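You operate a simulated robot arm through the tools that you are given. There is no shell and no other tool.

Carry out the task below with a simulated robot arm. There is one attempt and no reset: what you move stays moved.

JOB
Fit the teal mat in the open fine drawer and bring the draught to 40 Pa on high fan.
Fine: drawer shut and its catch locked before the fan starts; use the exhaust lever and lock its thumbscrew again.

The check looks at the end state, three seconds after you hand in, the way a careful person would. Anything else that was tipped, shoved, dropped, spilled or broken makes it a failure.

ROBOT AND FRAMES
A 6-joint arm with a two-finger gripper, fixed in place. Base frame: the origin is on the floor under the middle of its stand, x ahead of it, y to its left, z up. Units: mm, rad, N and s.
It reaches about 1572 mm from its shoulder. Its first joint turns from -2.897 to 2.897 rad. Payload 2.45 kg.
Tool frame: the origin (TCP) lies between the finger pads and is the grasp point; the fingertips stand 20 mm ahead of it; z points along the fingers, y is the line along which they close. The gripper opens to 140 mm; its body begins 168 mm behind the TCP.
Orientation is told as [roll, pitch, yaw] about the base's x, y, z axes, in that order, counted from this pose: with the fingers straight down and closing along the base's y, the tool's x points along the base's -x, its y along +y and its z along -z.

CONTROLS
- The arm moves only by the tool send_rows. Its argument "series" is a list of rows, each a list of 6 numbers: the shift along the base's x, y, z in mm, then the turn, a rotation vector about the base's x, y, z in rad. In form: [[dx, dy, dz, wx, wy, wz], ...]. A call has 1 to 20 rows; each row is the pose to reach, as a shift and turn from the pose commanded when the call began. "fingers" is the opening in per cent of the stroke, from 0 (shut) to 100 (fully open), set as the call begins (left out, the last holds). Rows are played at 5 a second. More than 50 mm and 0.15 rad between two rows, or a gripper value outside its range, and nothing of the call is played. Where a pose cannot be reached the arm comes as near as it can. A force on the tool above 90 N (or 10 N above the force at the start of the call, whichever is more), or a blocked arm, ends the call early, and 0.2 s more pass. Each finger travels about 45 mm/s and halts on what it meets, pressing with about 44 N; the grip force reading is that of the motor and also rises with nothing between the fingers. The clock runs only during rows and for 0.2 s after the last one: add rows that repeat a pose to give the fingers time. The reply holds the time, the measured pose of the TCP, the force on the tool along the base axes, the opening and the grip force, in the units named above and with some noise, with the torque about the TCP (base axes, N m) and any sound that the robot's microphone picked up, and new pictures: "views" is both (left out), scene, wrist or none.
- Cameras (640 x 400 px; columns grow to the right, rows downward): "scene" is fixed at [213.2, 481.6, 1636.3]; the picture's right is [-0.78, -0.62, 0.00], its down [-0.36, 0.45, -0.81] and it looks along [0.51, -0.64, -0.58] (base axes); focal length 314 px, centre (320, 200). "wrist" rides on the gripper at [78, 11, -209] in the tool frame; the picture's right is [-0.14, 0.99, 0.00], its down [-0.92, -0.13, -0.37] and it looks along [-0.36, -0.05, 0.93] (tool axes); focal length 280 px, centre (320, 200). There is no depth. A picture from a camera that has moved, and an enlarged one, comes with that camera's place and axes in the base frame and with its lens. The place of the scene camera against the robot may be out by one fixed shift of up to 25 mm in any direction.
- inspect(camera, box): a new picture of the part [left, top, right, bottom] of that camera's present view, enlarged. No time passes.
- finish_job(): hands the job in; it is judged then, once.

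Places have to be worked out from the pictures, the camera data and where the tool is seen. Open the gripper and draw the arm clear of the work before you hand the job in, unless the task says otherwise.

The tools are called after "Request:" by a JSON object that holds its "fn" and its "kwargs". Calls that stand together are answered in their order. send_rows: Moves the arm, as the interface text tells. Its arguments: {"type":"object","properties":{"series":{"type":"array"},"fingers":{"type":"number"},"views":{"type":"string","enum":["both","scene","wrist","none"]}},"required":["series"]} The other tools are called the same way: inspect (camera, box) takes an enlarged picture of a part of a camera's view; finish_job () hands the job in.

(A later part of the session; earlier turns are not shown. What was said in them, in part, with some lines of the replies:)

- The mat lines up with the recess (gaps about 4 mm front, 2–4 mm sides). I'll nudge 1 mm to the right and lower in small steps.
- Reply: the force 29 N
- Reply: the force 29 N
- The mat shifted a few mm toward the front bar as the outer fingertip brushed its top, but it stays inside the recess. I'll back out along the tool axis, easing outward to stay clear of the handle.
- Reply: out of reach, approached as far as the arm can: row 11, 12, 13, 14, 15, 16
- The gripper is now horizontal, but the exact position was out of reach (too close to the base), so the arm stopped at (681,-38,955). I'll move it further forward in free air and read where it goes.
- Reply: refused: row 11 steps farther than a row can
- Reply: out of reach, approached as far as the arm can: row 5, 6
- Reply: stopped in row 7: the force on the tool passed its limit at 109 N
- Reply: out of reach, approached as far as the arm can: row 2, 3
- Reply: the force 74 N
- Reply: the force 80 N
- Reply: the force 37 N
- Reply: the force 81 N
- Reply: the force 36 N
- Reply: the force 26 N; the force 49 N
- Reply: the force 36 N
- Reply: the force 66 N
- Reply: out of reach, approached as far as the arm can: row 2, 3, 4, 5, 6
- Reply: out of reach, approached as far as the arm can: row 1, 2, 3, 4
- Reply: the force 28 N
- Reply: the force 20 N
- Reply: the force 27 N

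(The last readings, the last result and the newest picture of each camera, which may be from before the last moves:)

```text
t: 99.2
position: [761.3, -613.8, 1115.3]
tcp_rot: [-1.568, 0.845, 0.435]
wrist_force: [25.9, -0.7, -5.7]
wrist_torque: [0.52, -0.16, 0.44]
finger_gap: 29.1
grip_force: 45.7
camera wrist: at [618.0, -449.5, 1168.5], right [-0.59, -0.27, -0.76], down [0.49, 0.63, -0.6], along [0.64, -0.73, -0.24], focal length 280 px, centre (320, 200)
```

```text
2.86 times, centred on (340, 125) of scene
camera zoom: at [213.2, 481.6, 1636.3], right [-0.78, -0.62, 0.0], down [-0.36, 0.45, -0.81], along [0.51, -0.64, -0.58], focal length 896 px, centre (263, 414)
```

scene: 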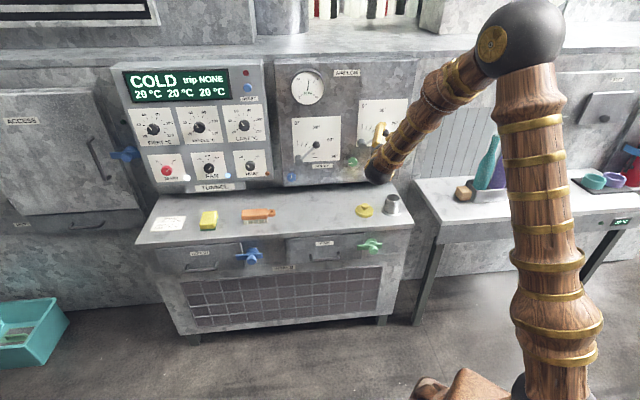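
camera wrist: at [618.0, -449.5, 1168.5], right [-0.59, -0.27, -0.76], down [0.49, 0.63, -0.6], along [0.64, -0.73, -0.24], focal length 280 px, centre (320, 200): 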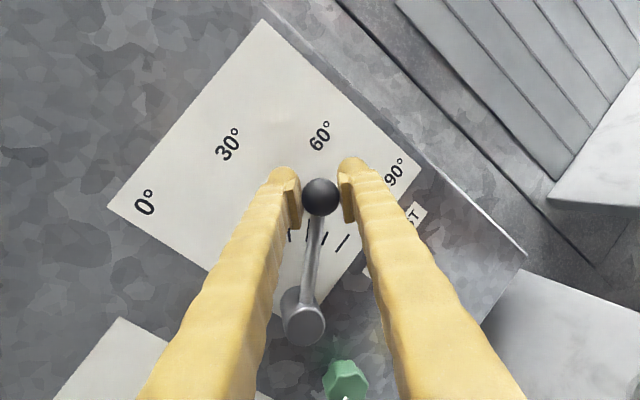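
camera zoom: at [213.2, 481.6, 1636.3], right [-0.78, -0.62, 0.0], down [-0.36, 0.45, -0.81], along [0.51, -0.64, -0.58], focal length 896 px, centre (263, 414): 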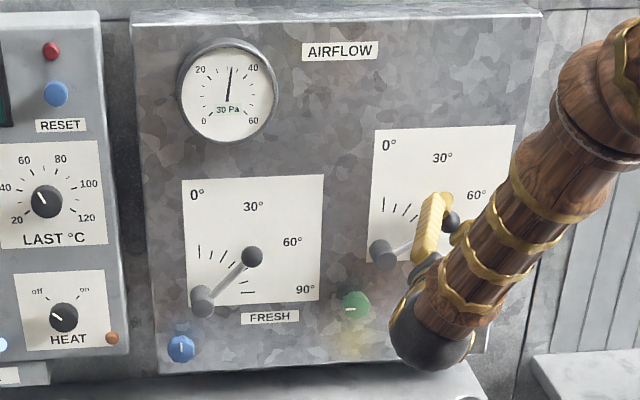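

I'll enlarge the gauge to read needle and number together.

Request:
{"fn": "inspect", "kwargs": {"camera": "scene", "box": [285, 65, 330, 105]}}

Request:
{"fn": "inspect", "kwargs": {"camera": "scene", "box": [350, 95, 410, 145]}}

```text
10.00 times, centred on (308, 85) of scene
camera zoom: at [213.2, 481.6, 1636.3], right [-0.78, -0.62, 0.0], down [-0.36, 0.45, -0.81], along [0.51, -0.64, -0.58], focal length 3135 px, centre (445, 1350)
```

zoom: 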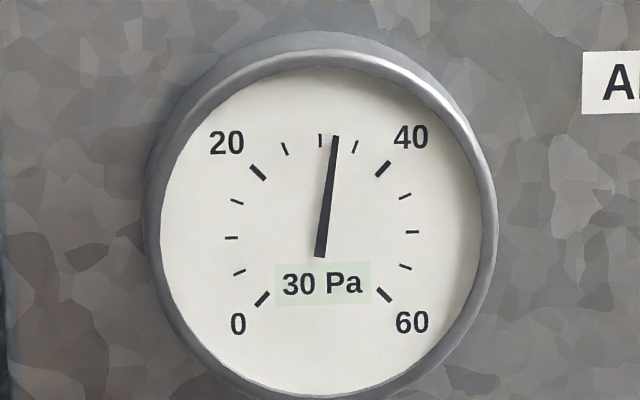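

```text
8.00 times, centred on (380, 120) of scene
camera zoom: at [213.2, 481.6, 1636.3], right [-0.78, -0.62, 0.0], down [-0.36, 0.45, -0.81], along [0.51, -0.64, -0.58], focal length 2508 px, centre (-160, 840)
```

zoom: 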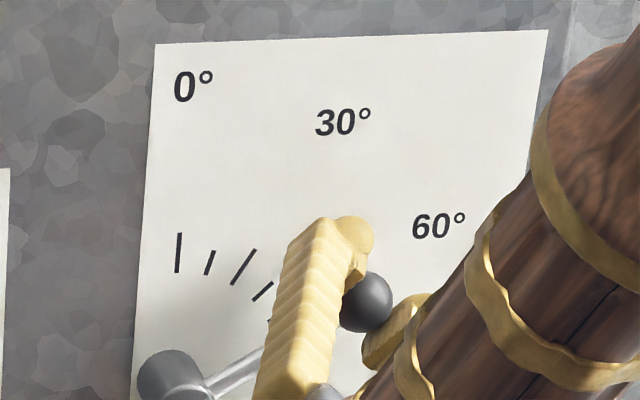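

The needle is continuous (about 32 Pa) while the number rounds to 5. I'll continue the arc to about 72° and use the needle for fine adjustment.

Request:
{"fn": "send_rows", "kwargs": {"series": [[-2, -2, -5.5, 0.02, -0.045, -0.01], [-4, -4, -11.2, 0.042, -0.09, -0.02], [-5.5, -5.5, -17, 0.065, -0.135, -0.03], [-6.3, -6.3, -20, 0.085, -0.18, -0.04], [-6.3, -6.3, -20, 0.085, -0.18, -0.04]], "views": "both"}}

Request:
{"fn": "inspect", "kwargs": {"camera": "scene", "box": [285, 65, 330, 105]}}

Request:
{"fn": "inspect", "kwargs": {"camera": "scene", "box": [350, 95, 410, 145]}}

```text
t: 100.4
position: [752.0, -619.8, 1096.3]
tcp_rot: [-1.56, 0.645, 0.397]
wrist_force: [9.2, -26.0, 0.8]
wrist_torque: [-0.35, -0.04, -0.45]
finger_gap: 29.8
grip_force: 45.5
camera wrist: at [609.4, -453.6, 1136.7], right [-0.45, -0.18, -0.87], down [0.61, 0.65, -0.45], along [0.65, -0.74, -0.19], focal length 280 px, centre (320, 200)
```

scene: 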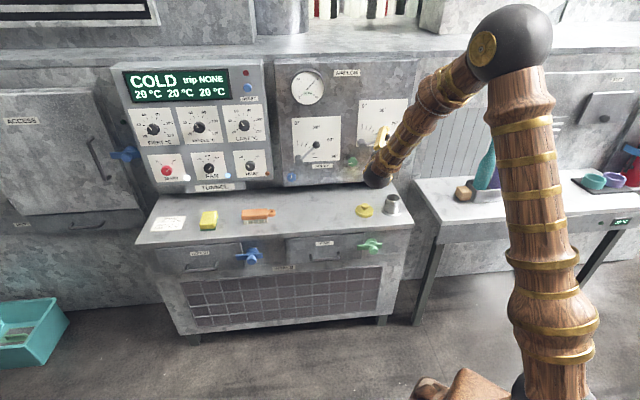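
wrist: 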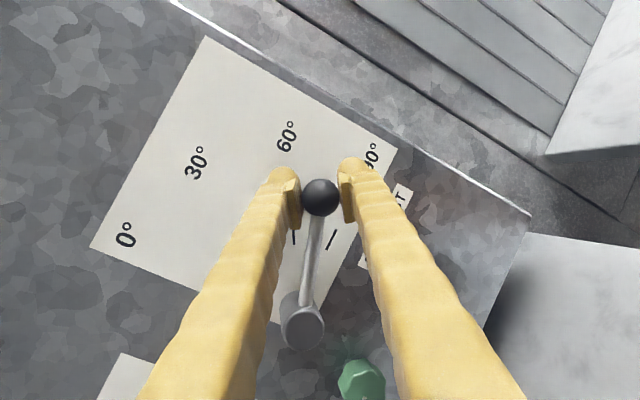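

```text
10.00 times, centred on (308, 85) of scene
camera zoom: at [213.2, 481.6, 1636.3], right [-0.78, -0.62, 0.0], down [-0.36, 0.45, -0.81], along [0.51, -0.64, -0.58], focal length 3135 px, centre (445, 1350)
```

zoom: 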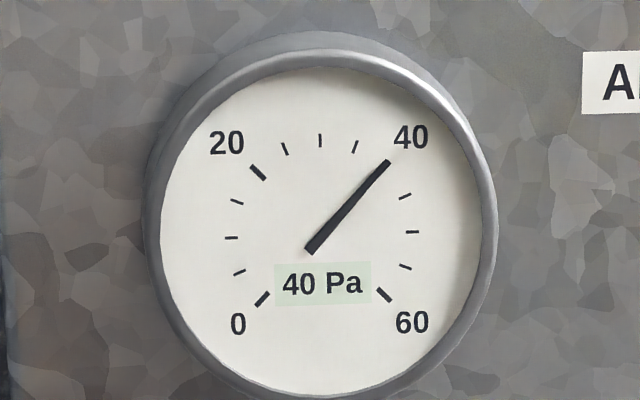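

```text
8.00 times, centred on (380, 120) of scene
camera zoom: at [213.2, 481.6, 1636.3], right [-0.78, -0.62, 0.0], down [-0.36, 0.45, -0.81], along [0.51, -0.64, -0.58], focal length 2508 px, centre (-160, 840)
```

zoom: 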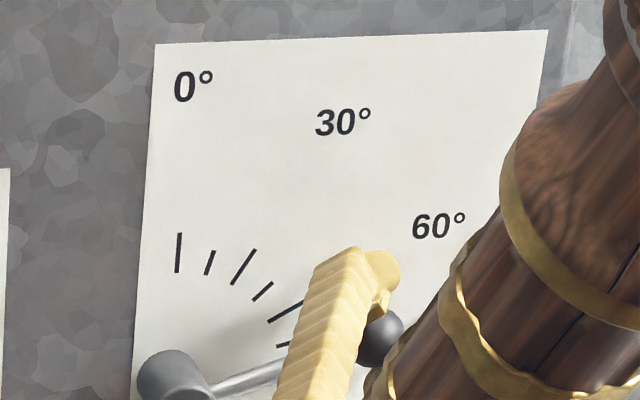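

Number reads 40 Pa and the needle lies on the 40 tick. I'll hold a second to confirm it is settled.

Request:
{"fn": "send_rows", "kwargs": {"series": [[0, 0, 0, 0, 0, 0], [0, 0, 0, 0, 0, 0], [0, 0, 0, 0, 0, 0], [0, 0, 0, 0, 0, 0], [0, 0, 0, 0, 0, 0]], "views": "none"}}

Request:
{"fn": "inspect", "kwargs": {"camera": "scene", "box": [285, 65, 330, 105]}}

Request:
{"fn": "inspect", "kwargs": {"camera": "wrist", "box": [200, 100, 440, 380]}}

```text
t: 101.6
position: [752.7, -620.3, 1096.8]
tcp_rot: [-1.559, 0.647, 0.398]
wrist_force: [-6.8, -31.9, 6.9]
wrist_torque: [-0.35, 0.09, -0.41]
finger_gap: 29.9
grip_force: 44.7
```

```text
10.00 times, centred on (308, 85) of scene
camera zoom: at [213.2, 481.6, 1636.3], right [-0.78, -0.62, 0.0], down [-0.36, 0.45, -0.81], along [0.51, -0.64, -0.58], focal length 3135 px, centre (445, 1350)
```

zoom: 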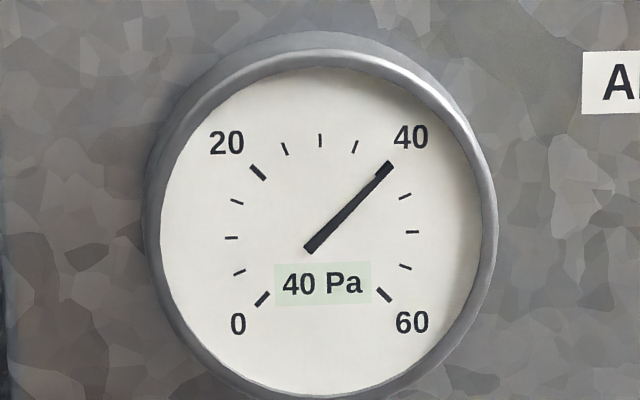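

```text
1.43 times, centred on (320, 240) of wrist
camera zoom: at [609.5, -453.5, 1137.2], right [-0.45, -0.18, -0.87], down [0.61, 0.65, -0.45], along [0.65, -0.73, -0.19], focal length 401 px, centre (320, 143)
```

zoom: 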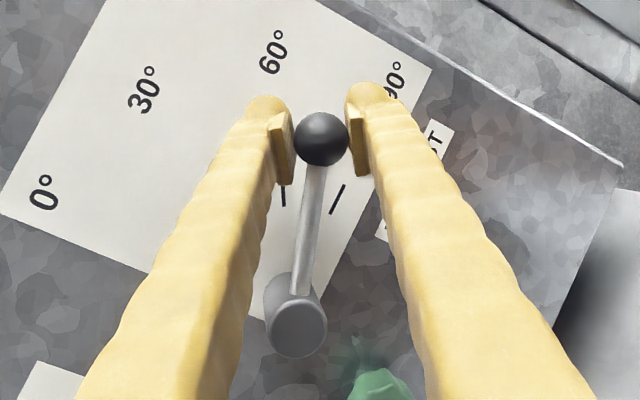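

Steady at 40 Pa. I'll open to 50 mm and retreat along the tool axis without disturbing the lever.

Request:
{"fn": "send_rows", "kwargs": {"series": [[0, 0, 0, 0, 0, 0], [0, 0, 0, 0, 0, 0], [0, 0, 0, 0, 0, 0]], "fingers": 36, "views": "none"}}

Request:
{"fn": "send_rows", "kwargs": {"series": [[-5, 12, 0, 0, 0, 0], [-11, 26, 0, 0, 0, 0], [-19, 46, 0, 0, 0, 0], [-31, 74, 0, 0, 0, 0], [-43, 102, 0, 0, 0, 0], [-43, 102, 0, 0, 0, 0]], "views": "both"}}

Request:
{"fn": "inspect", "kwargs": {"camera": "scene", "box": [285, 65, 330, 105]}}

Request:
{"fn": "inspect", "kwargs": {"camera": "scene", "box": [270, 55, 410, 195]}}

```text
t: 102.4
position: [754.4, -619.5, 1096.0]
tcp_rot: [-1.562, 0.648, 0.398]
wrist_force: [-0.6, 0.2, -0.4]
wrist_torque: [0.0, -0.03, 0.0]
finger_gap: 50.1
grip_force: 0.1
```

```text
t: 103.8
position: [711.8, -517.0, 1097.0]
tcp_rot: [-1.559, 0.647, 0.399]
wrist_force: [-0.2, -0.5, 0.5]
wrist_torque: [0.03, 0.0, -0.03]
finger_gap: 50.7
grip_force: 0.0
camera wrist: at [567.1, -351.6, 1137.5], right [-0.45, -0.18, -0.87], down [0.61, 0.65, -0.45], along [0.65, -0.73, -0.19], focal length 280 px, centre (320, 200)
```

scene: 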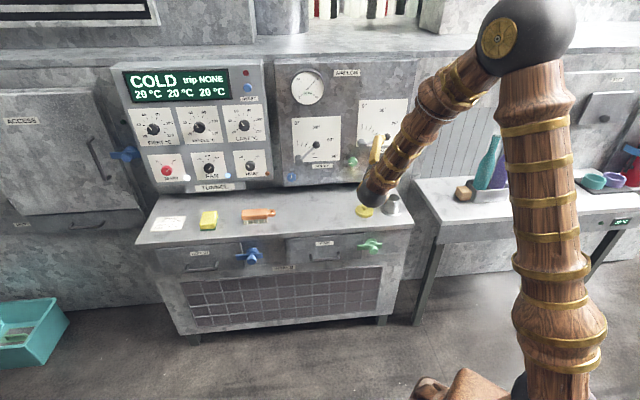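
wrist: 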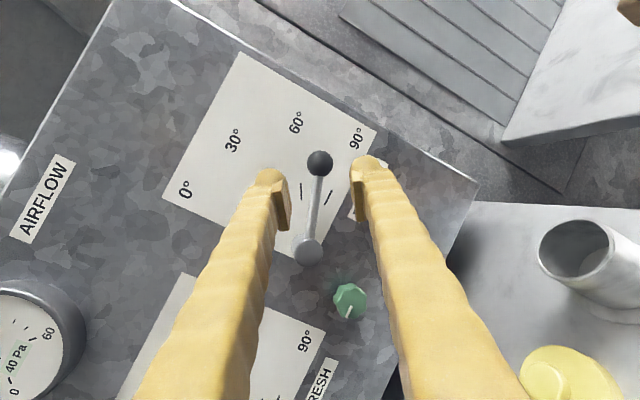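

```text
10.00 times, centred on (308, 85) of scene
camera zoom: at [213.2, 481.6, 1636.3], right [-0.78, -0.62, 0.0], down [-0.36, 0.45, -0.81], along [0.51, -0.64, -0.58], focal length 3135 px, centre (445, 1350)
```

zoom: 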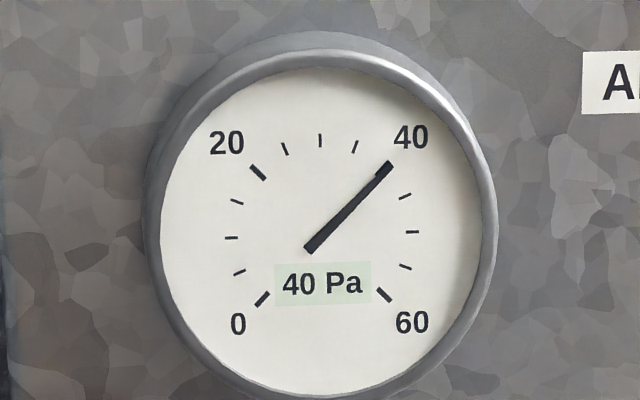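

```text
2.86 times, centred on (340, 125) of scene
camera zoom: at [213.2, 481.6, 1636.3], right [-0.78, -0.62, 0.0], down [-0.36, 0.45, -0.81], along [0.51, -0.64, -0.58], focal length 896 px, centre (263, 414)
```

zoom: 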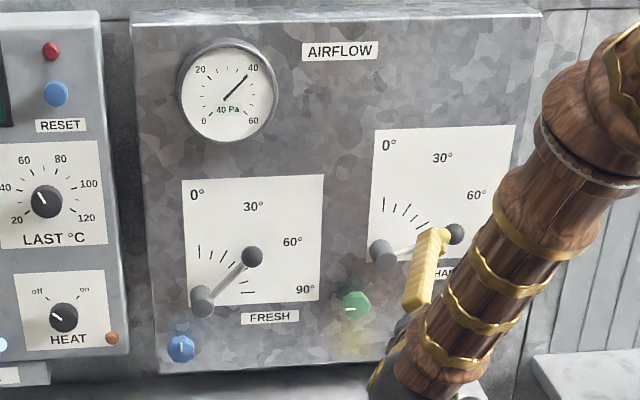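

The lever stayed put; gauge still on 40 Pa. Now to re-lock the thumbscrew: first back off, straighten the yaw, then roll to −45° for a clockwise turn.

Request:
{"fn": "send_rows", "kwargs": {"series": [[5, 16, -15, 0, 0, 0.1], [10.5, 32, -30, 0, 0, 0.2], [16, 48, -45, 0, 0, 0.3], [21.2, 63.6, -60, 0, 0, 0.386], [21.2, 63.6, -60, 0, 0, 0.386]], "views": "none"}}

Request:
{"fn": "send_rows", "kwargs": {"series": [[3, 2, -5, -0.1, 0.1, 0], [5, 4, -10, -0.2, 0.2, 0], [8, 6, -15, -0.3, 0.3, 0], [11, 8, -20, -0.4, 0.4, 0], [14, 10, -25, -0.5, 0.5, 0], [16, 11, -30, -0.6, 0.6, 0], [19, 13, -35, -0.7, 0.7, 0], [22, 15, -40, -0.8, 0.8, 0], [24, 16, -45, -0.9, 0.9, 0], [26, 17, -50, -1.0, 1.0, 0], [27, 17, -54, -1.1, 1.1, 0], [28, 17, -56, -1.2085, 1.2085, 0], [28, 17, -56, -1.2085, 1.2085, 0]], "views": "both"}}

```text
t: 105.0
position: [732.1, -453.7, 1036.4]
tcp_rot: [-1.56, 0.645, 0.785]
wrist_force: [0.8, -0.1, 0.0]
wrist_torque: [-0.04, 0.0, 0.02]
finger_gap: 50.4
grip_force: 0.1
```

```text
refused: row 12 steps farther than a row can; nothing moved
```

The last roll step was slightly too large; resending with an extra row.

Request:
{"fn": "send_rows", "kwargs": {"series": [[3, 2, -5, -0.1, 0.1, 0], [5, 4, -10, -0.2, 0.2, 0], [8, 6, -15, -0.3, 0.3, 0], [11, 8, -20, -0.4, 0.4, 0], [14, 10, -25, -0.5, 0.5, 0], [16, 11, -30, -0.6, 0.6, 0], [19, 13, -35, -0.7, 0.7, 0], [22, 15, -40, -0.8, 0.8, 0], [24, 16, -45, -0.9, 0.9, 0], [26, 17, -50, -1.0, 1.0, 0], [27, 17, -54, -1.1, 1.1, 0], [28, 17, -56, -1.16, 1.16, 0], [28, 17, -56, -1.2085, 1.2085, 0], [28, 17, -56, -1.2085, 1.2085, 0]], "views": "both"}}

Request:
{"fn": "inspect", "kwargs": {"camera": "wrist", "box": [200, 60, 420, 260]}}

```text
t: 108.0
position: [760.1, -436.2, 979.7]
tcp_rot: [1.583, 0.785, -2.357]
wrist_force: [-0.5, -0.5, 1.1]
wrist_torque: [-0.02, -0.02, -0.04]
finger_gap: 50.3
grip_force: 0.1
camera wrist: at [646.2, -255.0, 1042.0], right [-0.57, -0.56, 0.6], down [-0.65, -0.14, -0.74], along [0.5, -0.82, -0.29], focal length 280 px, centre (320, 200)
```

scene: 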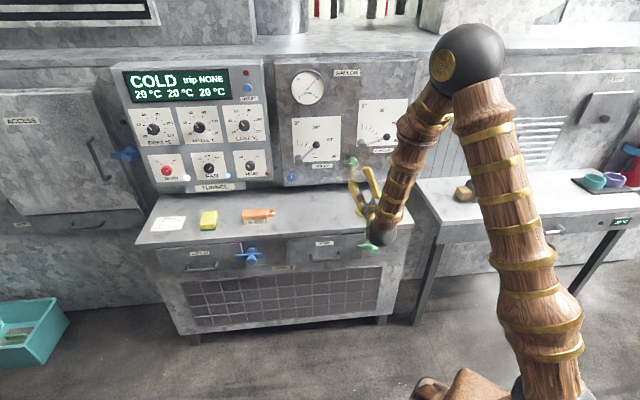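
wrist: 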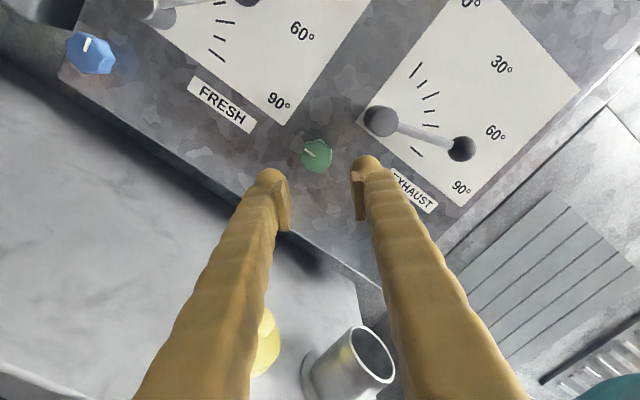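

```text
2.00 times, centred on (310, 160) of wrist
camera zoom: at [646.2, -255.0, 1042.0], right [-0.57, -0.56, 0.6], down [-0.65, -0.14, -0.74], along [0.5, -0.82, -0.29], focal length 561 px, centre (340, 280)
```

zoom: 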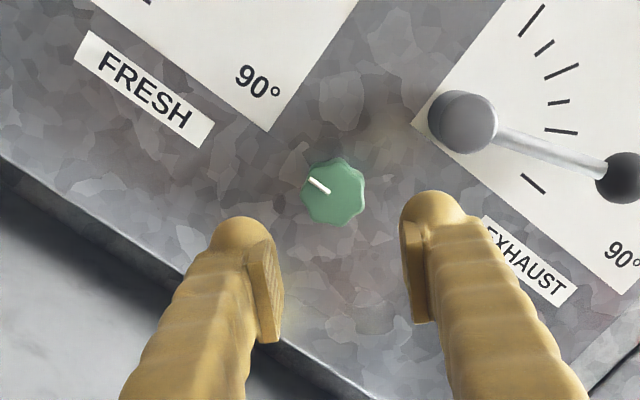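

The screw centre appears about 4 mm further left than my axis. I'll advance to 35 mm short with that correction and check.

Request:
{"fn": "send_rows", "kwargs": {"series": [[19, -14, -1.4, 0, 0, 0], [38, -32, -1.4, 0, 0, 0], [57, -51, -1.4, 0, 0, 0], [73.5, -67.5, -1.4, 0, 0, 0], [73.5, -67.5, -1.4, 0, 0, 0]], "views": "wrist"}}

Request:
{"fn": "inspect", "kwargs": {"camera": "wrist", "box": [200, 60, 420, 260]}}

```text
t: 109.2
position: [833.4, -505.3, 976.7]
tcp_rot: [1.582, 0.785, -2.356]
wrist_force: [0.4, 0.2, 0.7]
wrist_torque: [0.02, -0.02, 0.01]
finger_gap: 50.2
grip_force: 0.0
camera wrist: at [719.9, -322.4, 1038.9], right [-0.57, -0.56, 0.6], down [-0.65, -0.14, -0.74], along [0.5, -0.82, -0.29], focal length 280 px, centre (320, 200)
```

wrist: 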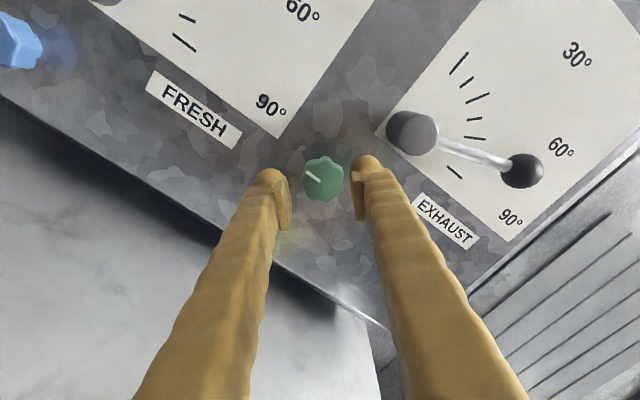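

```text
2.00 times, centred on (310, 160) of wrist
camera zoom: at [719.9, -322.4, 1038.9], right [-0.57, -0.56, 0.6], down [-0.65, -0.14, -0.74], along [0.5, -0.82, -0.29], focal length 561 px, centre (340, 280)
```

zoom: 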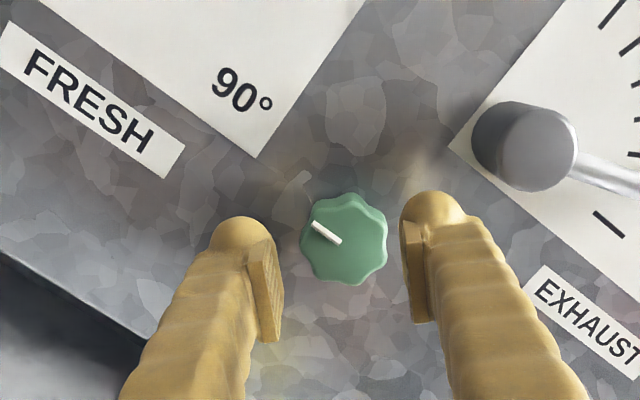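

Alignment is within 3 mm; I'll make the small correction and advance so the pads straddle the screw.

Request:
{"fn": "send_rows", "kwargs": {"series": [[7, -7, 1.5, 0, 0, 0], [14, -14, 2.9, 0, 0, 0], [20, -20.5, 2.9, 0, 0, 0], [24.5, -25, 2.9, 0, 0, 0], [24.5, -25, 2.9, 0, 0, 0]], "views": "wrist"}}

Request:
{"fn": "inspect", "kwargs": {"camera": "wrist", "box": [200, 60, 420, 260]}}

```text
t: 110.4
position: [858.0, -529.2, 982.3]
tcp_rot: [1.582, 0.785, -2.356]
wrist_force: [1.0, -0.5, 0.0]
wrist_torque: [0.0, 0.0, 0.02]
finger_gap: 50.2
grip_force: 0.0
camera wrist: at [744.8, -347.4, 1043.3], right [-0.57, -0.56, 0.6], down [-0.65, -0.14, -0.74], along [0.5, -0.82, -0.29], focal length 280 px, centre (320, 200)
```

wrist: 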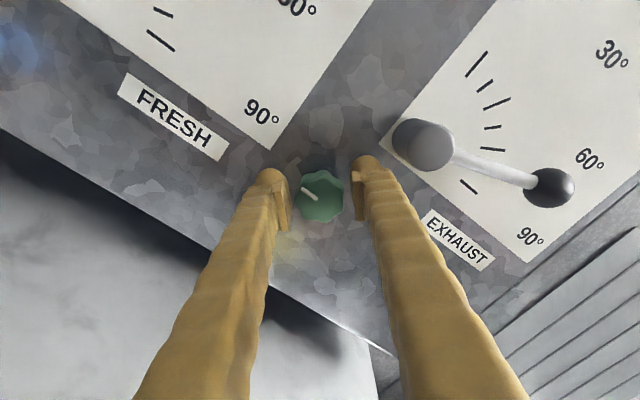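

```text
2.00 times, centred on (310, 160) of wrist
camera zoom: at [744.8, -347.4, 1043.3], right [-0.57, -0.56, 0.6], down [-0.65, -0.14, -0.74], along [0.5, -0.82, -0.29], focal length 561 px, centre (340, 280)
```

zoom: 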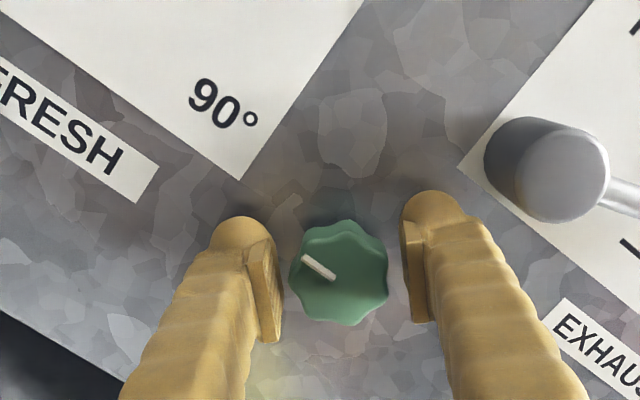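

Centred. Closing on the screw, then turning clockwise 45° as a first step.

Request:
{"fn": "send_rows", "kwargs": {"series": [[0, 0, 0, 0, 0, 0], [0, 0, 0, 0, 0, 0], [0, 0, 0, 0, 0, 0], [0, 0, 0, 0, 0, 0]], "fingers": 0, "views": "none"}}

Request:
{"fn": "send_rows", "kwargs": {"series": [[0, 0, 0, 0.09, -0.09, 0], [0, 0, 0, 0.18, -0.18, 0], [0, 0, 0, 0.27, -0.27, 0], [0, 0, 0, 0.36, -0.36, 0], [0, 0, 0, 0.45, -0.45, 0], [0, 0, 0, 0.5554, -0.5554, 0], [0, 0, 0, 0.5554, -0.5554, 0]], "views": "wrist"}}

Request:
{"fn": "inspect", "kwargs": {"camera": "wrist", "box": [200, 60, 420, 260]}}

```text
t: 111.4
position: [859.5, -528.7, 981.0]
tcp_rot: [1.582, 0.785, -2.357]
wrist_force: [9.9, 4.6, -8.9]
wrist_torque: [0.13, 0.0, 0.15]
finger_gap: 37.7
grip_force: 45.5
```

```text
t: 113.0
position: [857.5, -530.0, 980.9]
tcp_rot: [-2.128, 1.572, 0.216]
wrist_force: [-31.6, -15.6, 9.5]
wrist_torque: [-0.18, 0.05, -0.43]
finger_gap: 37.7
grip_force: 45.1
camera wrist: at [702.4, -389.5, 1060.7], right [-0.71, -0.69, -0.14], down [-0.16, 0.35, -0.92], along [0.69, -0.63, -0.36], focal length 280 px, centre (320, 200)
```

wrist: 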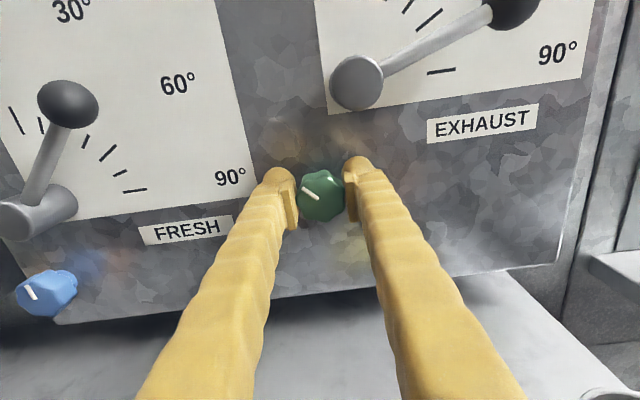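

```text
2.00 times, centred on (310, 160) of wrist
camera zoom: at [702.4, -389.5, 1060.7], right [-0.71, -0.69, -0.14], down [-0.16, 0.35, -0.92], along [0.69, -0.63, -0.36], focal length 561 px, centre (340, 280)
```

zoom: 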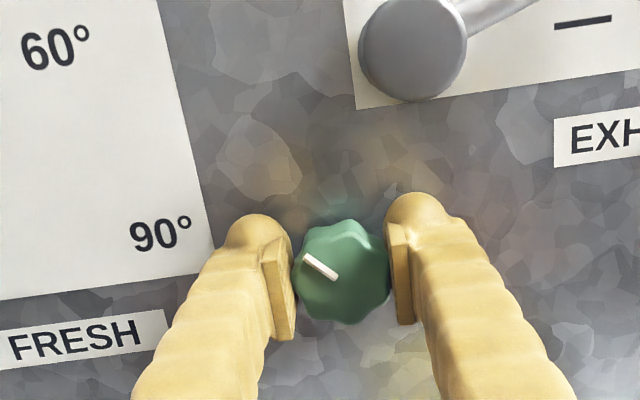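

The screw follows. Another 45° clockwise with a small recentring.

Request:
{"fn": "send_rows", "kwargs": {"series": [[-0.5, -0.5, 0, 0.09, -0.09, 0], [-1, -1, 0, 0.18, -0.18, 0], [-1, -1, 0, 0.27, -0.27, 0], [-1, -1, 0, 0.36, -0.36, 0], [-1, -1, 0, 0.45, -0.45, 0], [-1, -1, 0, 0.5554, -0.5554, 0], [-1, -1, 0, 0.5554, -0.5554, 0]], "views": "both"}}

Request:
{"fn": "inspect", "kwargs": {"camera": "wrist", "box": [200, 60, 420, 260]}}

Request:
{"fn": "inspect", "kwargs": {"camera": "scene", "box": [270, 55, 410, 195]}}

```text
t: 114.6
position: [855.9, -531.8, 979.1]
tcp_rot: [-1.553, 0.786, 0.789]
wrist_force: [-33.9, -32.3, -35.5]
wrist_torque: [-0.09, 0.5, -0.55]
finger_gap: 37.5
grip_force: 44.7
camera wrist: at [664.6, -427.2, 1029.3], right [-0.44, -0.42, -0.8], down [0.27, 0.79, -0.56], along [0.86, -0.45, -0.23], focal length 280 px, centre (320, 200)
```

scene: 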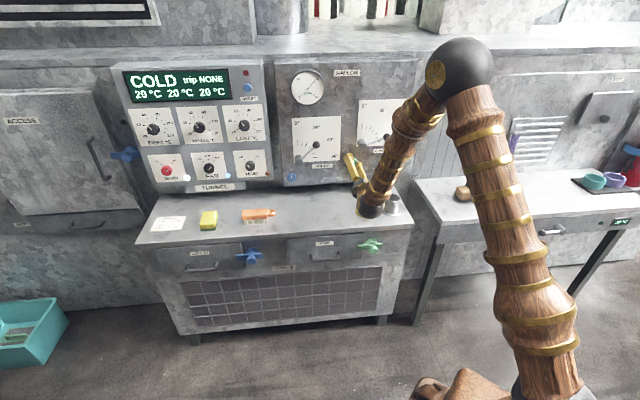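
wrist: 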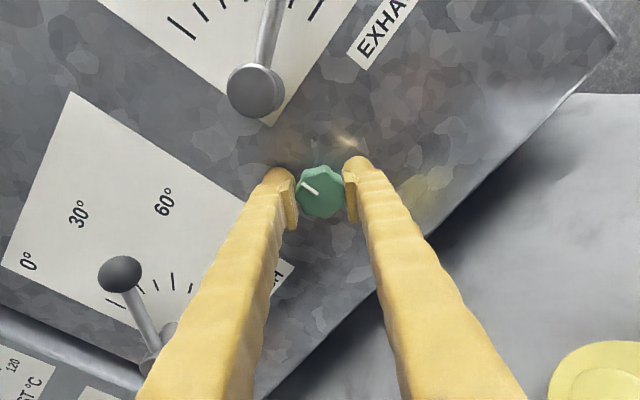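

```text
2.00 times, centred on (310, 160) of wrist
camera zoom: at [664.6, -427.2, 1029.3], right [-0.44, -0.42, -0.8], down [0.27, 0.79, -0.56], along [0.86, -0.45, -0.23], focal length 561 px, centre (340, 280)
```

zoom: 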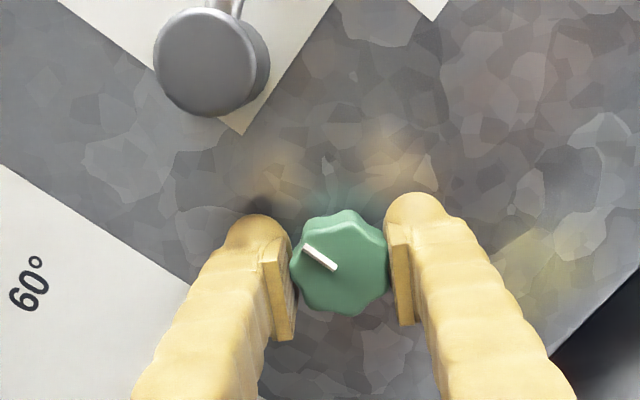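

```text
2.86 times, centred on (340, 125) of scene
camera zoom: at [213.2, 481.6, 1636.3], right [-0.78, -0.62, 0.0], down [-0.36, 0.45, -0.81], along [0.51, -0.64, -0.58], focal length 896 px, centre (263, 414)
```

zoom: 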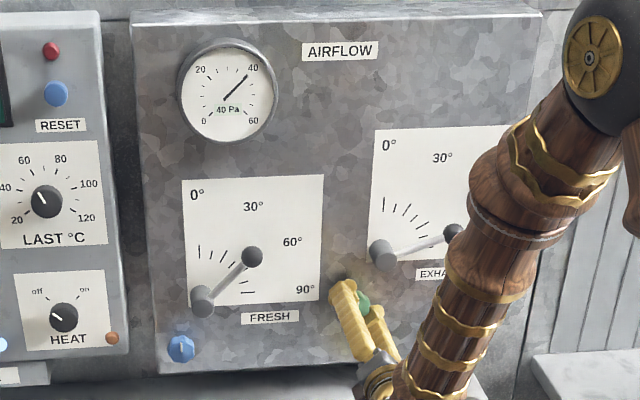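

The mark is back upright as it was originally. I'll open and retreat, then check screw mark, lever and gauge.

Request:
{"fn": "send_rows", "kwargs": {"series": [[0, 0, 0, 0, 0, 0], [0, 0, 0, 0, 0, 0], [0, 0, 0, 0, 0, 0]], "fingers": 43, "views": "none"}}

Request:
{"fn": "send_rows", "kwargs": {"series": [[-8, 8, 0, 0, 0, 0], [-20, 20, 0, 0, 0, 0], [-40, 40, 0, 0, 0, 0], [-65, 65, 0, 0, 0, 0], [-95, 95, 0, 0, 0, 0], [-95, 95, 0, 0, 0, 0]], "views": "both"}}

Request:
{"fn": "inspect", "kwargs": {"camera": "wrist", "box": [200, 60, 420, 260]}}

Request:
{"fn": "inspect", "kwargs": {"camera": "scene", "box": [270, 55, 410, 195]}}

```text
t: 115.4
position: [857.0, -530.2, 981.3]
tcp_rot: [-1.56, 0.786, 0.784]
wrist_force: [0.1, 0.5, 0.0]
wrist_torque: [-0.03, 0.01, 0.03]
finger_gap: 60.2
grip_force: 0.1
```

```text
t: 116.8
position: [760.3, -433.3, 982.1]
tcp_rot: [-1.56, 0.785, 0.785]
wrist_force: [0.5, 0.6, -0.4]
wrist_torque: [-0.01, -0.03, -0.02]
finger_gap: 60.1
grip_force: 0.0
camera wrist: at [568.2, -330.8, 1031.7], right [-0.43, -0.42, -0.8], down [0.27, 0.79, -0.56], along [0.86, -0.46, -0.23], focal length 280 px, centre (320, 200)
```

scene: 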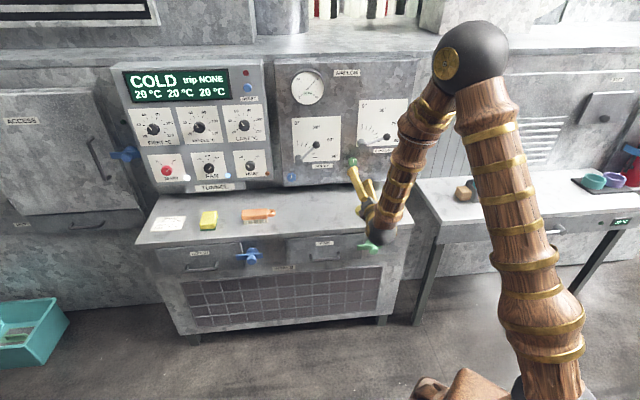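
wrist: 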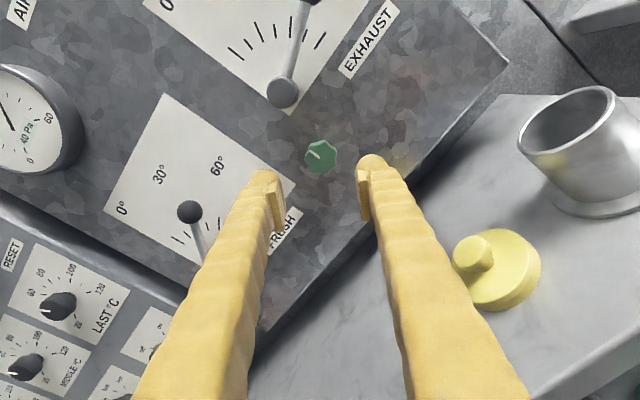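

```text
2.00 times, centred on (310, 160) of wrist
camera zoom: at [568.2, -330.8, 1031.7], right [-0.43, -0.42, -0.8], down [0.27, 0.79, -0.56], along [0.86, -0.46, -0.23], focal length 561 px, centre (340, 280)
```

zoom: 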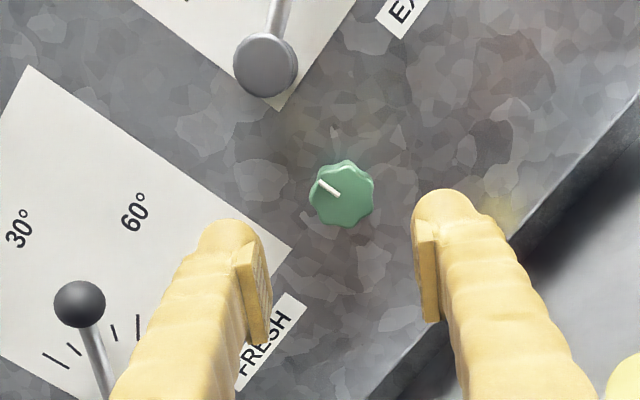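

```text
2.86 times, centred on (340, 125) of scene
camera zoom: at [213.2, 481.6, 1636.3], right [-0.78, -0.62, 0.0], down [-0.36, 0.45, -0.81], along [0.51, -0.64, -0.58], focal length 896 px, centre (263, 414)
```

zoom: 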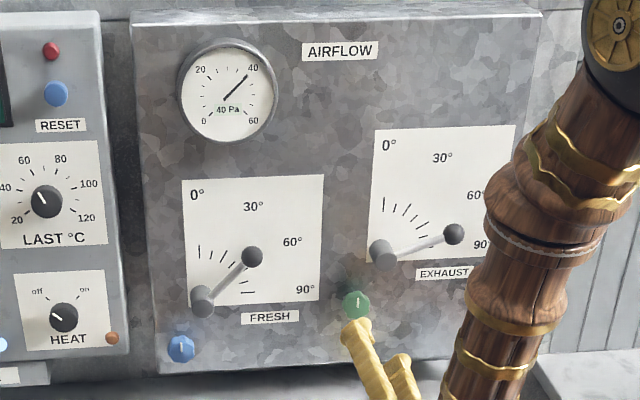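

The gauge holds 40 Pa. I'll compare the screw's mark more closely with the blue one and its original upright state.

Request:
{"fn": "inspect", "kwargs": {"camera": "wrist", "box": [290, 125, 350, 185]}}

Request:
{"fn": "inspect", "kwargs": {"camera": "scene", "box": [335, 145, 370, 175]}}

Request:
{"fn": "inspect", "kwargs": {"camera": "scene", "box": [275, 160, 310, 190]}}

Request:
{"fn": "inspect", "kwargs": {"camera": "scene", "box": [285, 65, 330, 105]}}

```text
6.67 times, centred on (320, 155) of wrist
camera zoom: at [568.2, -330.8, 1031.7], right [-0.43, -0.42, -0.8], down [0.27, 0.79, -0.56], along [0.86, -0.46, -0.23], focal length 1869 px, centre (320, 500)
```

zoom: 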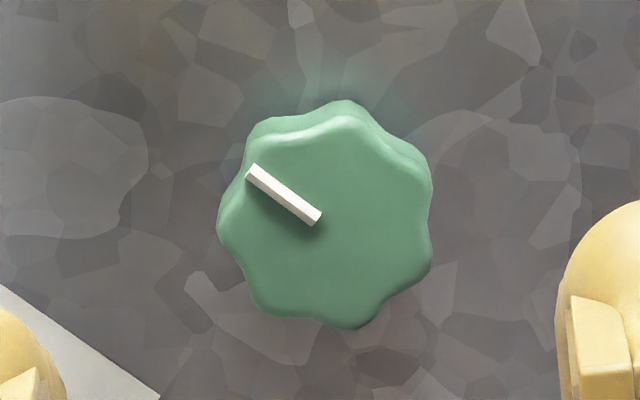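

```text
13.33 times, centred on (352, 160) of scene
camera zoom: at [213.2, 481.6, 1636.3], right [-0.78, -0.62, 0.0], down [-0.36, 0.45, -0.81], along [0.51, -0.64, -0.58], focal length 4180 px, centre (-113, 733)
```

zoom: 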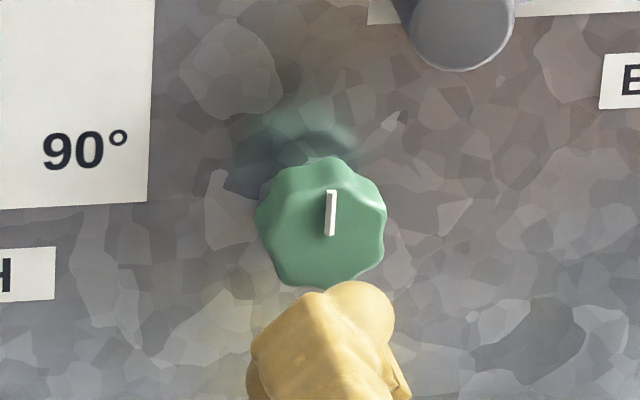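

```text
13.33 times, centred on (292, 175) of scene
camera zoom: at [213.2, 481.6, 1636.3], right [-0.78, -0.62, 0.0], down [-0.36, 0.45, -0.81], along [0.51, -0.64, -0.58], focal length 4180 px, centre (687, 533)
```

zoom: 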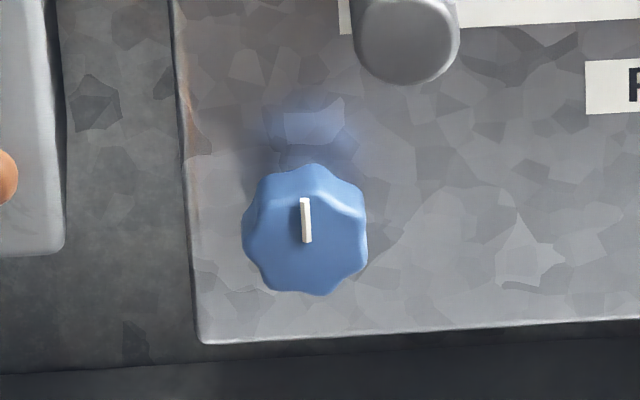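

```text
10.00 times, centred on (308, 85) of scene
camera zoom: at [213.2, 481.6, 1636.3], right [-0.78, -0.62, 0.0], down [-0.36, 0.45, -0.81], along [0.51, -0.64, -0.58], focal length 3135 px, centre (445, 1350)
```

zoom: 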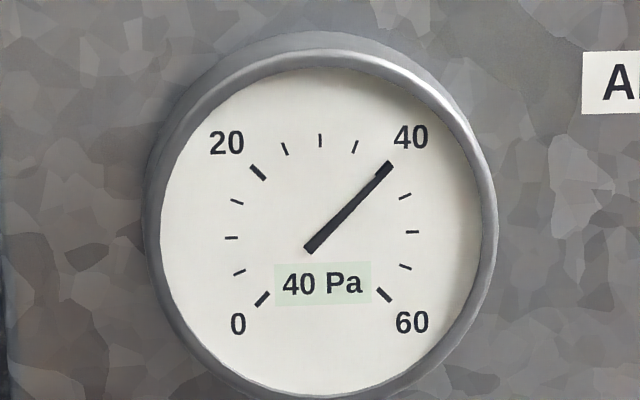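

The green mark is upright within about 2° of vertical, matching the blue one, and the gauge is on 40 Pa. I'll now roll the gripper back and withdraw upward and outward.

Request:
{"fn": "send_rows", "kwargs": {"series": [[-5, 5, 20, -0.09, 0.09, 0], [-9, 9, 42, -0.18, 0.18, 0], [-13, 13, 64, -0.27, 0.27, 0], [-16, 16, 86, -0.36, 0.36, 0], [-19, 19, 108, -0.45, 0.45, 0], [-21, 21, 130, -0.5, 0.5, 0], [-21, 21, 150, -0.5554, 0.5554, 0], [-21, 21, 150, -0.5554, 0.5554, 0]], "views": "both"}}

Request:
{"fn": "inspect", "kwargs": {"camera": "scene", "box": [270, 55, 430, 195]}}

```text
t: 118.6
position: [742.1, -414.4, 1132.9]
tcp_rot: [2.094, 1.569, -1.843]
wrist_force: [-0.4, 0.0, -0.2]
wrist_torque: [0.0, -0.01, 0.0]
finger_gap: 60.4
grip_force: 0.0
camera wrist: at [587.7, -273.1, 1211.0], right [-0.71, -0.69, -0.14], down [-0.17, 0.35, -0.92], along [0.69, -0.63, -0.36], focal length 280 px, centre (320, 200)
```

scene: 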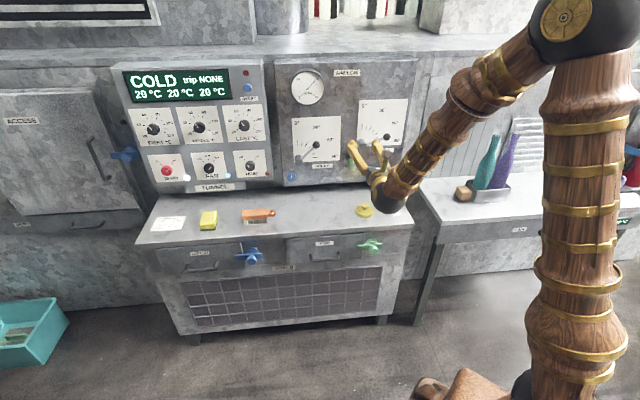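
wrist: 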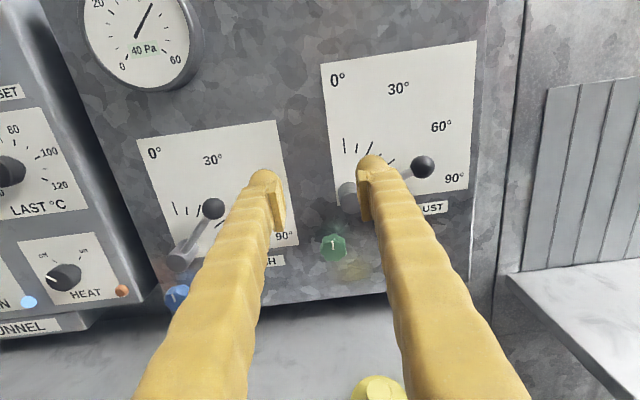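

```text
2.86 times, centred on (350, 125) of scene
camera zoom: at [213.2, 481.6, 1636.3], right [-0.78, -0.62, 0.0], down [-0.36, 0.45, -0.81], along [0.51, -0.64, -0.58], focal length 896 px, centre (234, 414)
```

zoom: 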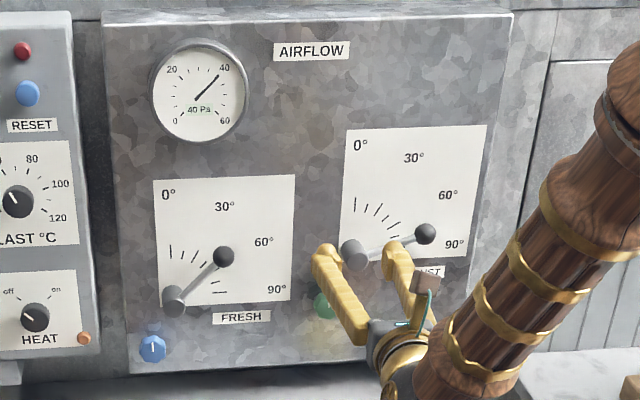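

From this upright front view I can check the screw marks again and the overall panel; then withdraw further.

Request:
{"fn": "inspect", "kwargs": {"camera": "wrist", "box": [310, 225, 360, 270]}}

Request:
{"fn": "inspect", "kwargs": {"camera": "scene", "box": [220, 215, 420, 290]}}

Request:
{"fn": "inspect", "kwargs": {"camera": "scene", "box": [340, 215, 410, 265]}}

```text
8.89 times, centred on (335, 248) of wrist
camera zoom: at [587.7, -273.1, 1211.0], right [-0.71, -0.69, -0.14], down [-0.17, 0.35, -0.92], along [0.69, -0.63, -0.36], focal length 2492 px, centre (187, -222)
```

zoom: 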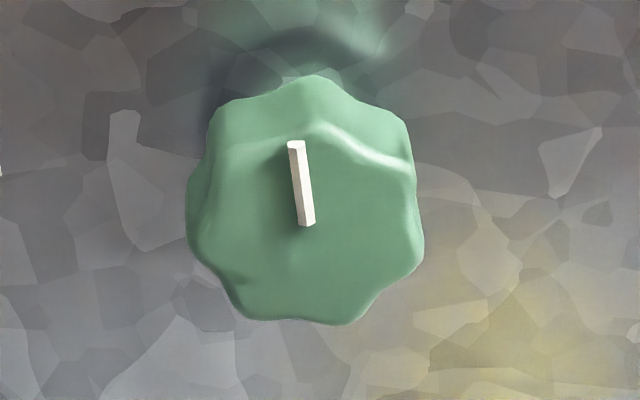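

```text
3.20 times, centred on (320, 252) of scene
camera zoom: at [213.2, 481.6, 1636.3], right [-0.78, -0.62, 0.0], down [-0.36, 0.45, -0.81], along [0.51, -0.64, -0.58], focal length 1003 px, centre (320, 32)
```

zoom: 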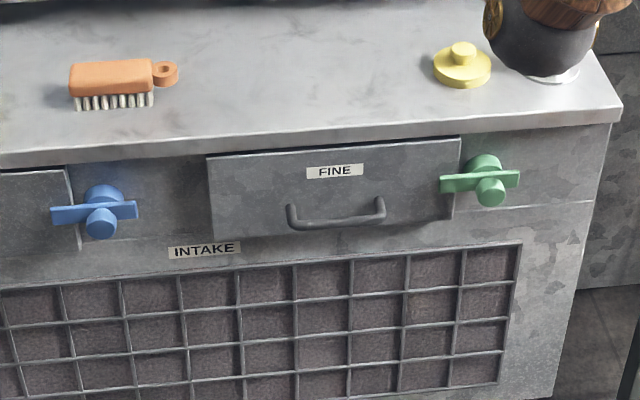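

```text
8.00 times, centred on (375, 240) of scene
camera zoom: at [213.2, 481.6, 1636.3], right [-0.78, -0.62, 0.0], down [-0.36, 0.45, -0.81], along [0.51, -0.64, -0.58], focal length 2508 px, centre (-120, -120)
```

zoom: 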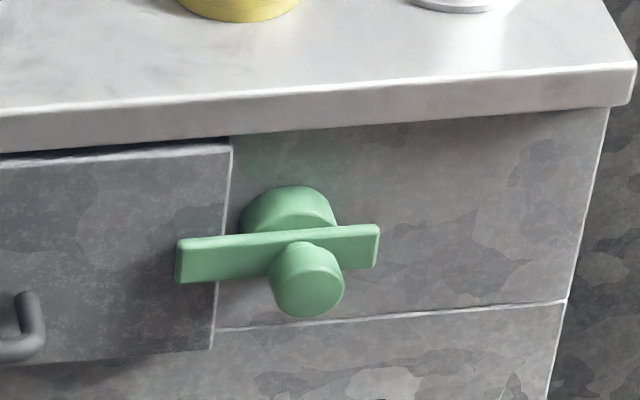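

The catch lies horizontal across the shut FINE drawer, same as the blue one; the screw mark is upright within ~1°. I'll withdraw the arm further: pitch down and move up and away.

Request:
{"fn": "send_rows", "kwargs": {"series": [[-11.6, 5.2, 18.2, 0.0926, 0.0926, 0], [-23.2, 10.4, 36.4, 0.185, 0.185, 0], [-34.8, 15.6, 54.6, 0.278, 0.278, 0], [-46.4, 20.8, 72.8, 0.37, 0.37, 0], [-58, 26, 91, 0.463, 0.463, 0], [-69.6, 31.2, 109, 0.555, 0.555, 0], [-81, 36.4, 127, 0.648, 0.648, 0], [-93, 41.6, 145.6, 0.74, 0.74, 0], [-104, 46.8, 163.8, 0.833, 0.833, 0], [-116, 52, 182, 0.926, 0.926, 0], [-128, 57.2, 200, 1.018, 1.018, 0], [-139, 62, 218, 1.1107, 1.1107, 0], [-160, 90, 230, 1.1107, 1.1107, 0], [-180, 120, 240, 1.1107, 1.1107, 0], [-200, 150, 250, 1.1107, 1.1107, 0], [-200, 150, 250, 1.1107, 1.1107, 0]], "views": "both"}}

Request:
{"fn": "inspect", "kwargs": {"camera": "scene", "box": [110, 50, 420, 200]}}

Request:
{"fn": "inspect", "kwargs": {"camera": "scene", "box": [120, 180, 440, 350]}}

Request:
{"fn": "inspect", "kwargs": {"camera": "scene", "box": [285, 65, 330, 105]}}

```text
t: 122.0
position: [539.1, -263.3, 1384.3]
tcp_rot: [0.01, 0.0, 2.357]
wrist_force: [-0.6, 0.2, -0.4]
wrist_torque: [0.0, 0.0, 0.02]
finger_gap: 60.0
grip_force: 0.1
camera wrist: at [588.4, -324.5, 1593.9], right [-0.8, -0.6, 0.01], down [-0.56, 0.74, 0.37], along [-0.23, 0.29, -0.93], focal length 280 px, centre (320, 200)
```

scene: 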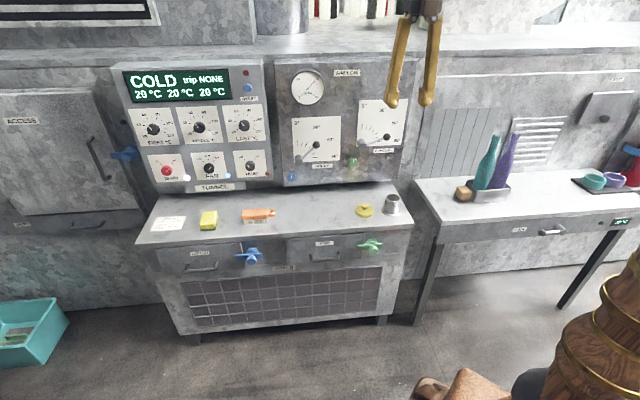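
wrist: 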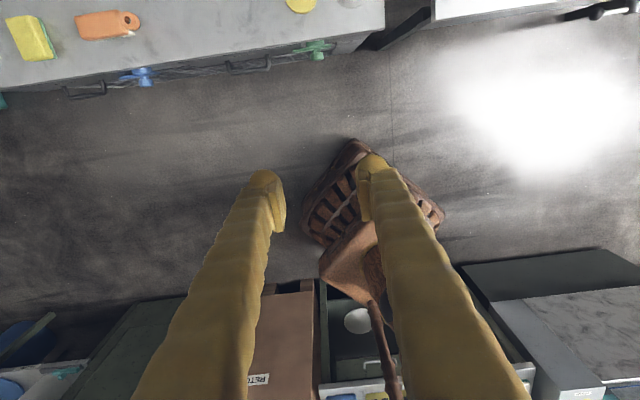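

```text
2.06 times, centred on (265, 125) of scene
camera zoom: at [213.2, 481.6, 1636.3], right [-0.78, -0.62, 0.0], down [-0.36, 0.45, -0.81], along [0.51, -0.64, -0.58], focal length 647 px, centre (434, 355)
```

zoom: 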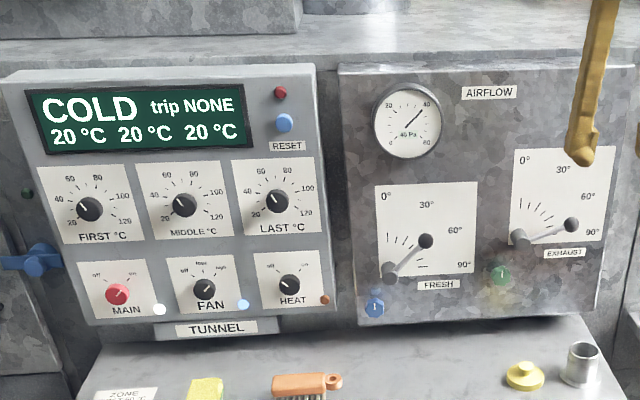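

```text
2.00 times, centred on (280, 265) of scene
camera zoom: at [213.2, 481.6, 1636.3], right [-0.78, -0.62, 0.0], down [-0.36, 0.45, -0.81], along [0.51, -0.64, -0.58], focal length 627 px, centre (400, 70)
```

zoom: 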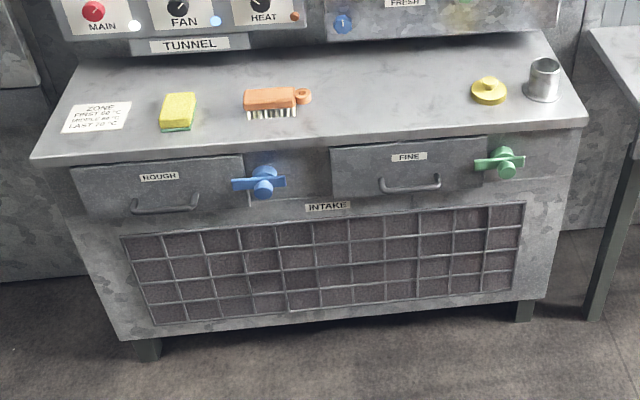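

```text
10.00 times, centred on (308, 85) of scene
camera zoom: at [213.2, 481.6, 1636.3], right [-0.78, -0.62, 0.0], down [-0.36, 0.45, -0.81], along [0.51, -0.64, -0.58], focal length 3135 px, centre (445, 1350)
```

zoom: 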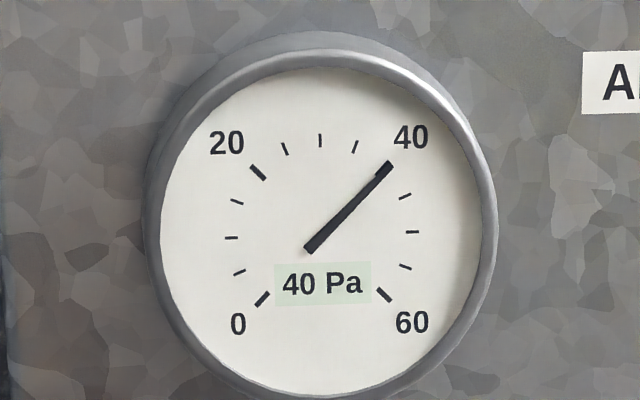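

Everything reads as wanted: mat in the shut FINE drawer, catch across it, fan on high with its lamp lit, gauge at 40 Pa, "trip NONE", exhaust screw mark upright, and the other items undisturbed. I'll open the gripper fully here in free air.

Request:
{"fn": "send_rows", "kwargs": {"series": [[0, 0, 0, 0, 0, 0], [0, 0, 0, 0, 0, 0], [0, 0, 0, 0, 0, 0], [0, 0, 0, 0, 0, 0], [0, 0, 0, 0, 0, 0], [0, 0, 0, 0, 0, 0]], "fingers": 100, "views": "scene"}}

Request:
{"fn": "inspect", "kwargs": {"camera": "scene", "box": [110, 50, 420, 200]}}

```text
t: 123.4
position: [540.7, -262.0, 1383.2]
tcp_rot: [0.011, 0.0, 2.356]
wrist_force: [-0.1, 0.2, -0.4]
wrist_torque: [-0.03, -0.02, -0.01]
finger_gap: 140.1
grip_force: 0.0
```

scene: 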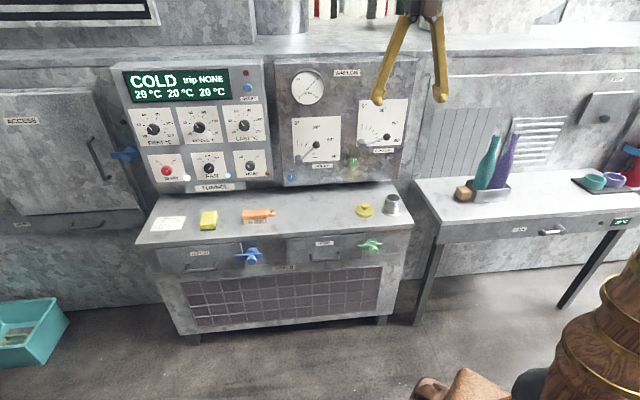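

```text
2.06 times, centred on (265, 125) of scene
camera zoom: at [213.2, 481.6, 1636.3], right [-0.78, -0.62, 0.0], down [-0.36, 0.45, -0.81], along [0.51, -0.64, -0.58], focal length 647 px, centre (434, 355)
```

zoom: 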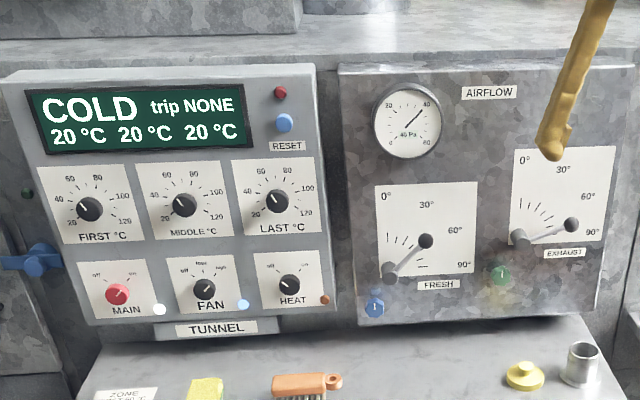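

The final state is steady at 40 Pa on high fan, with the arm clear and the gripper open, so I'm handing the job in.

Request:
{"fn": "finish_job", "kwargs": {}}

```text
The job is handed in.
```

The teal mat is in the fine drawer and the draught gauge reads 40 Pa on high fan. I handed the job in on that state; no verdict came back with it.

- **Mat and drawer:** the mat sits flush inside the drawer frame. I pushed the drawer in until it hit its stop, then turned the green catch horizontal across its front, matching the locked blue one. Both were done before the fan started.
- **Fan:** it is on high with its lamp lit, and the display shows "trip NONE".
- **Exhaust lever:** I loosened the green thumbscrew a quarter turn and swung the lever from 30° to about 70°. The digital figure seems to round to 5 Pa, so I set it by the needle, which sits on the 40 mark.
- **Thumbscrew:** I turned it back to its original position, within about 1–2° by eye. I did not push the lever afterwards to test that the screw holds it.

Apart from the mat, none of the loose items on the desk look disturbed. The arm is withdrawn with the gripper open.
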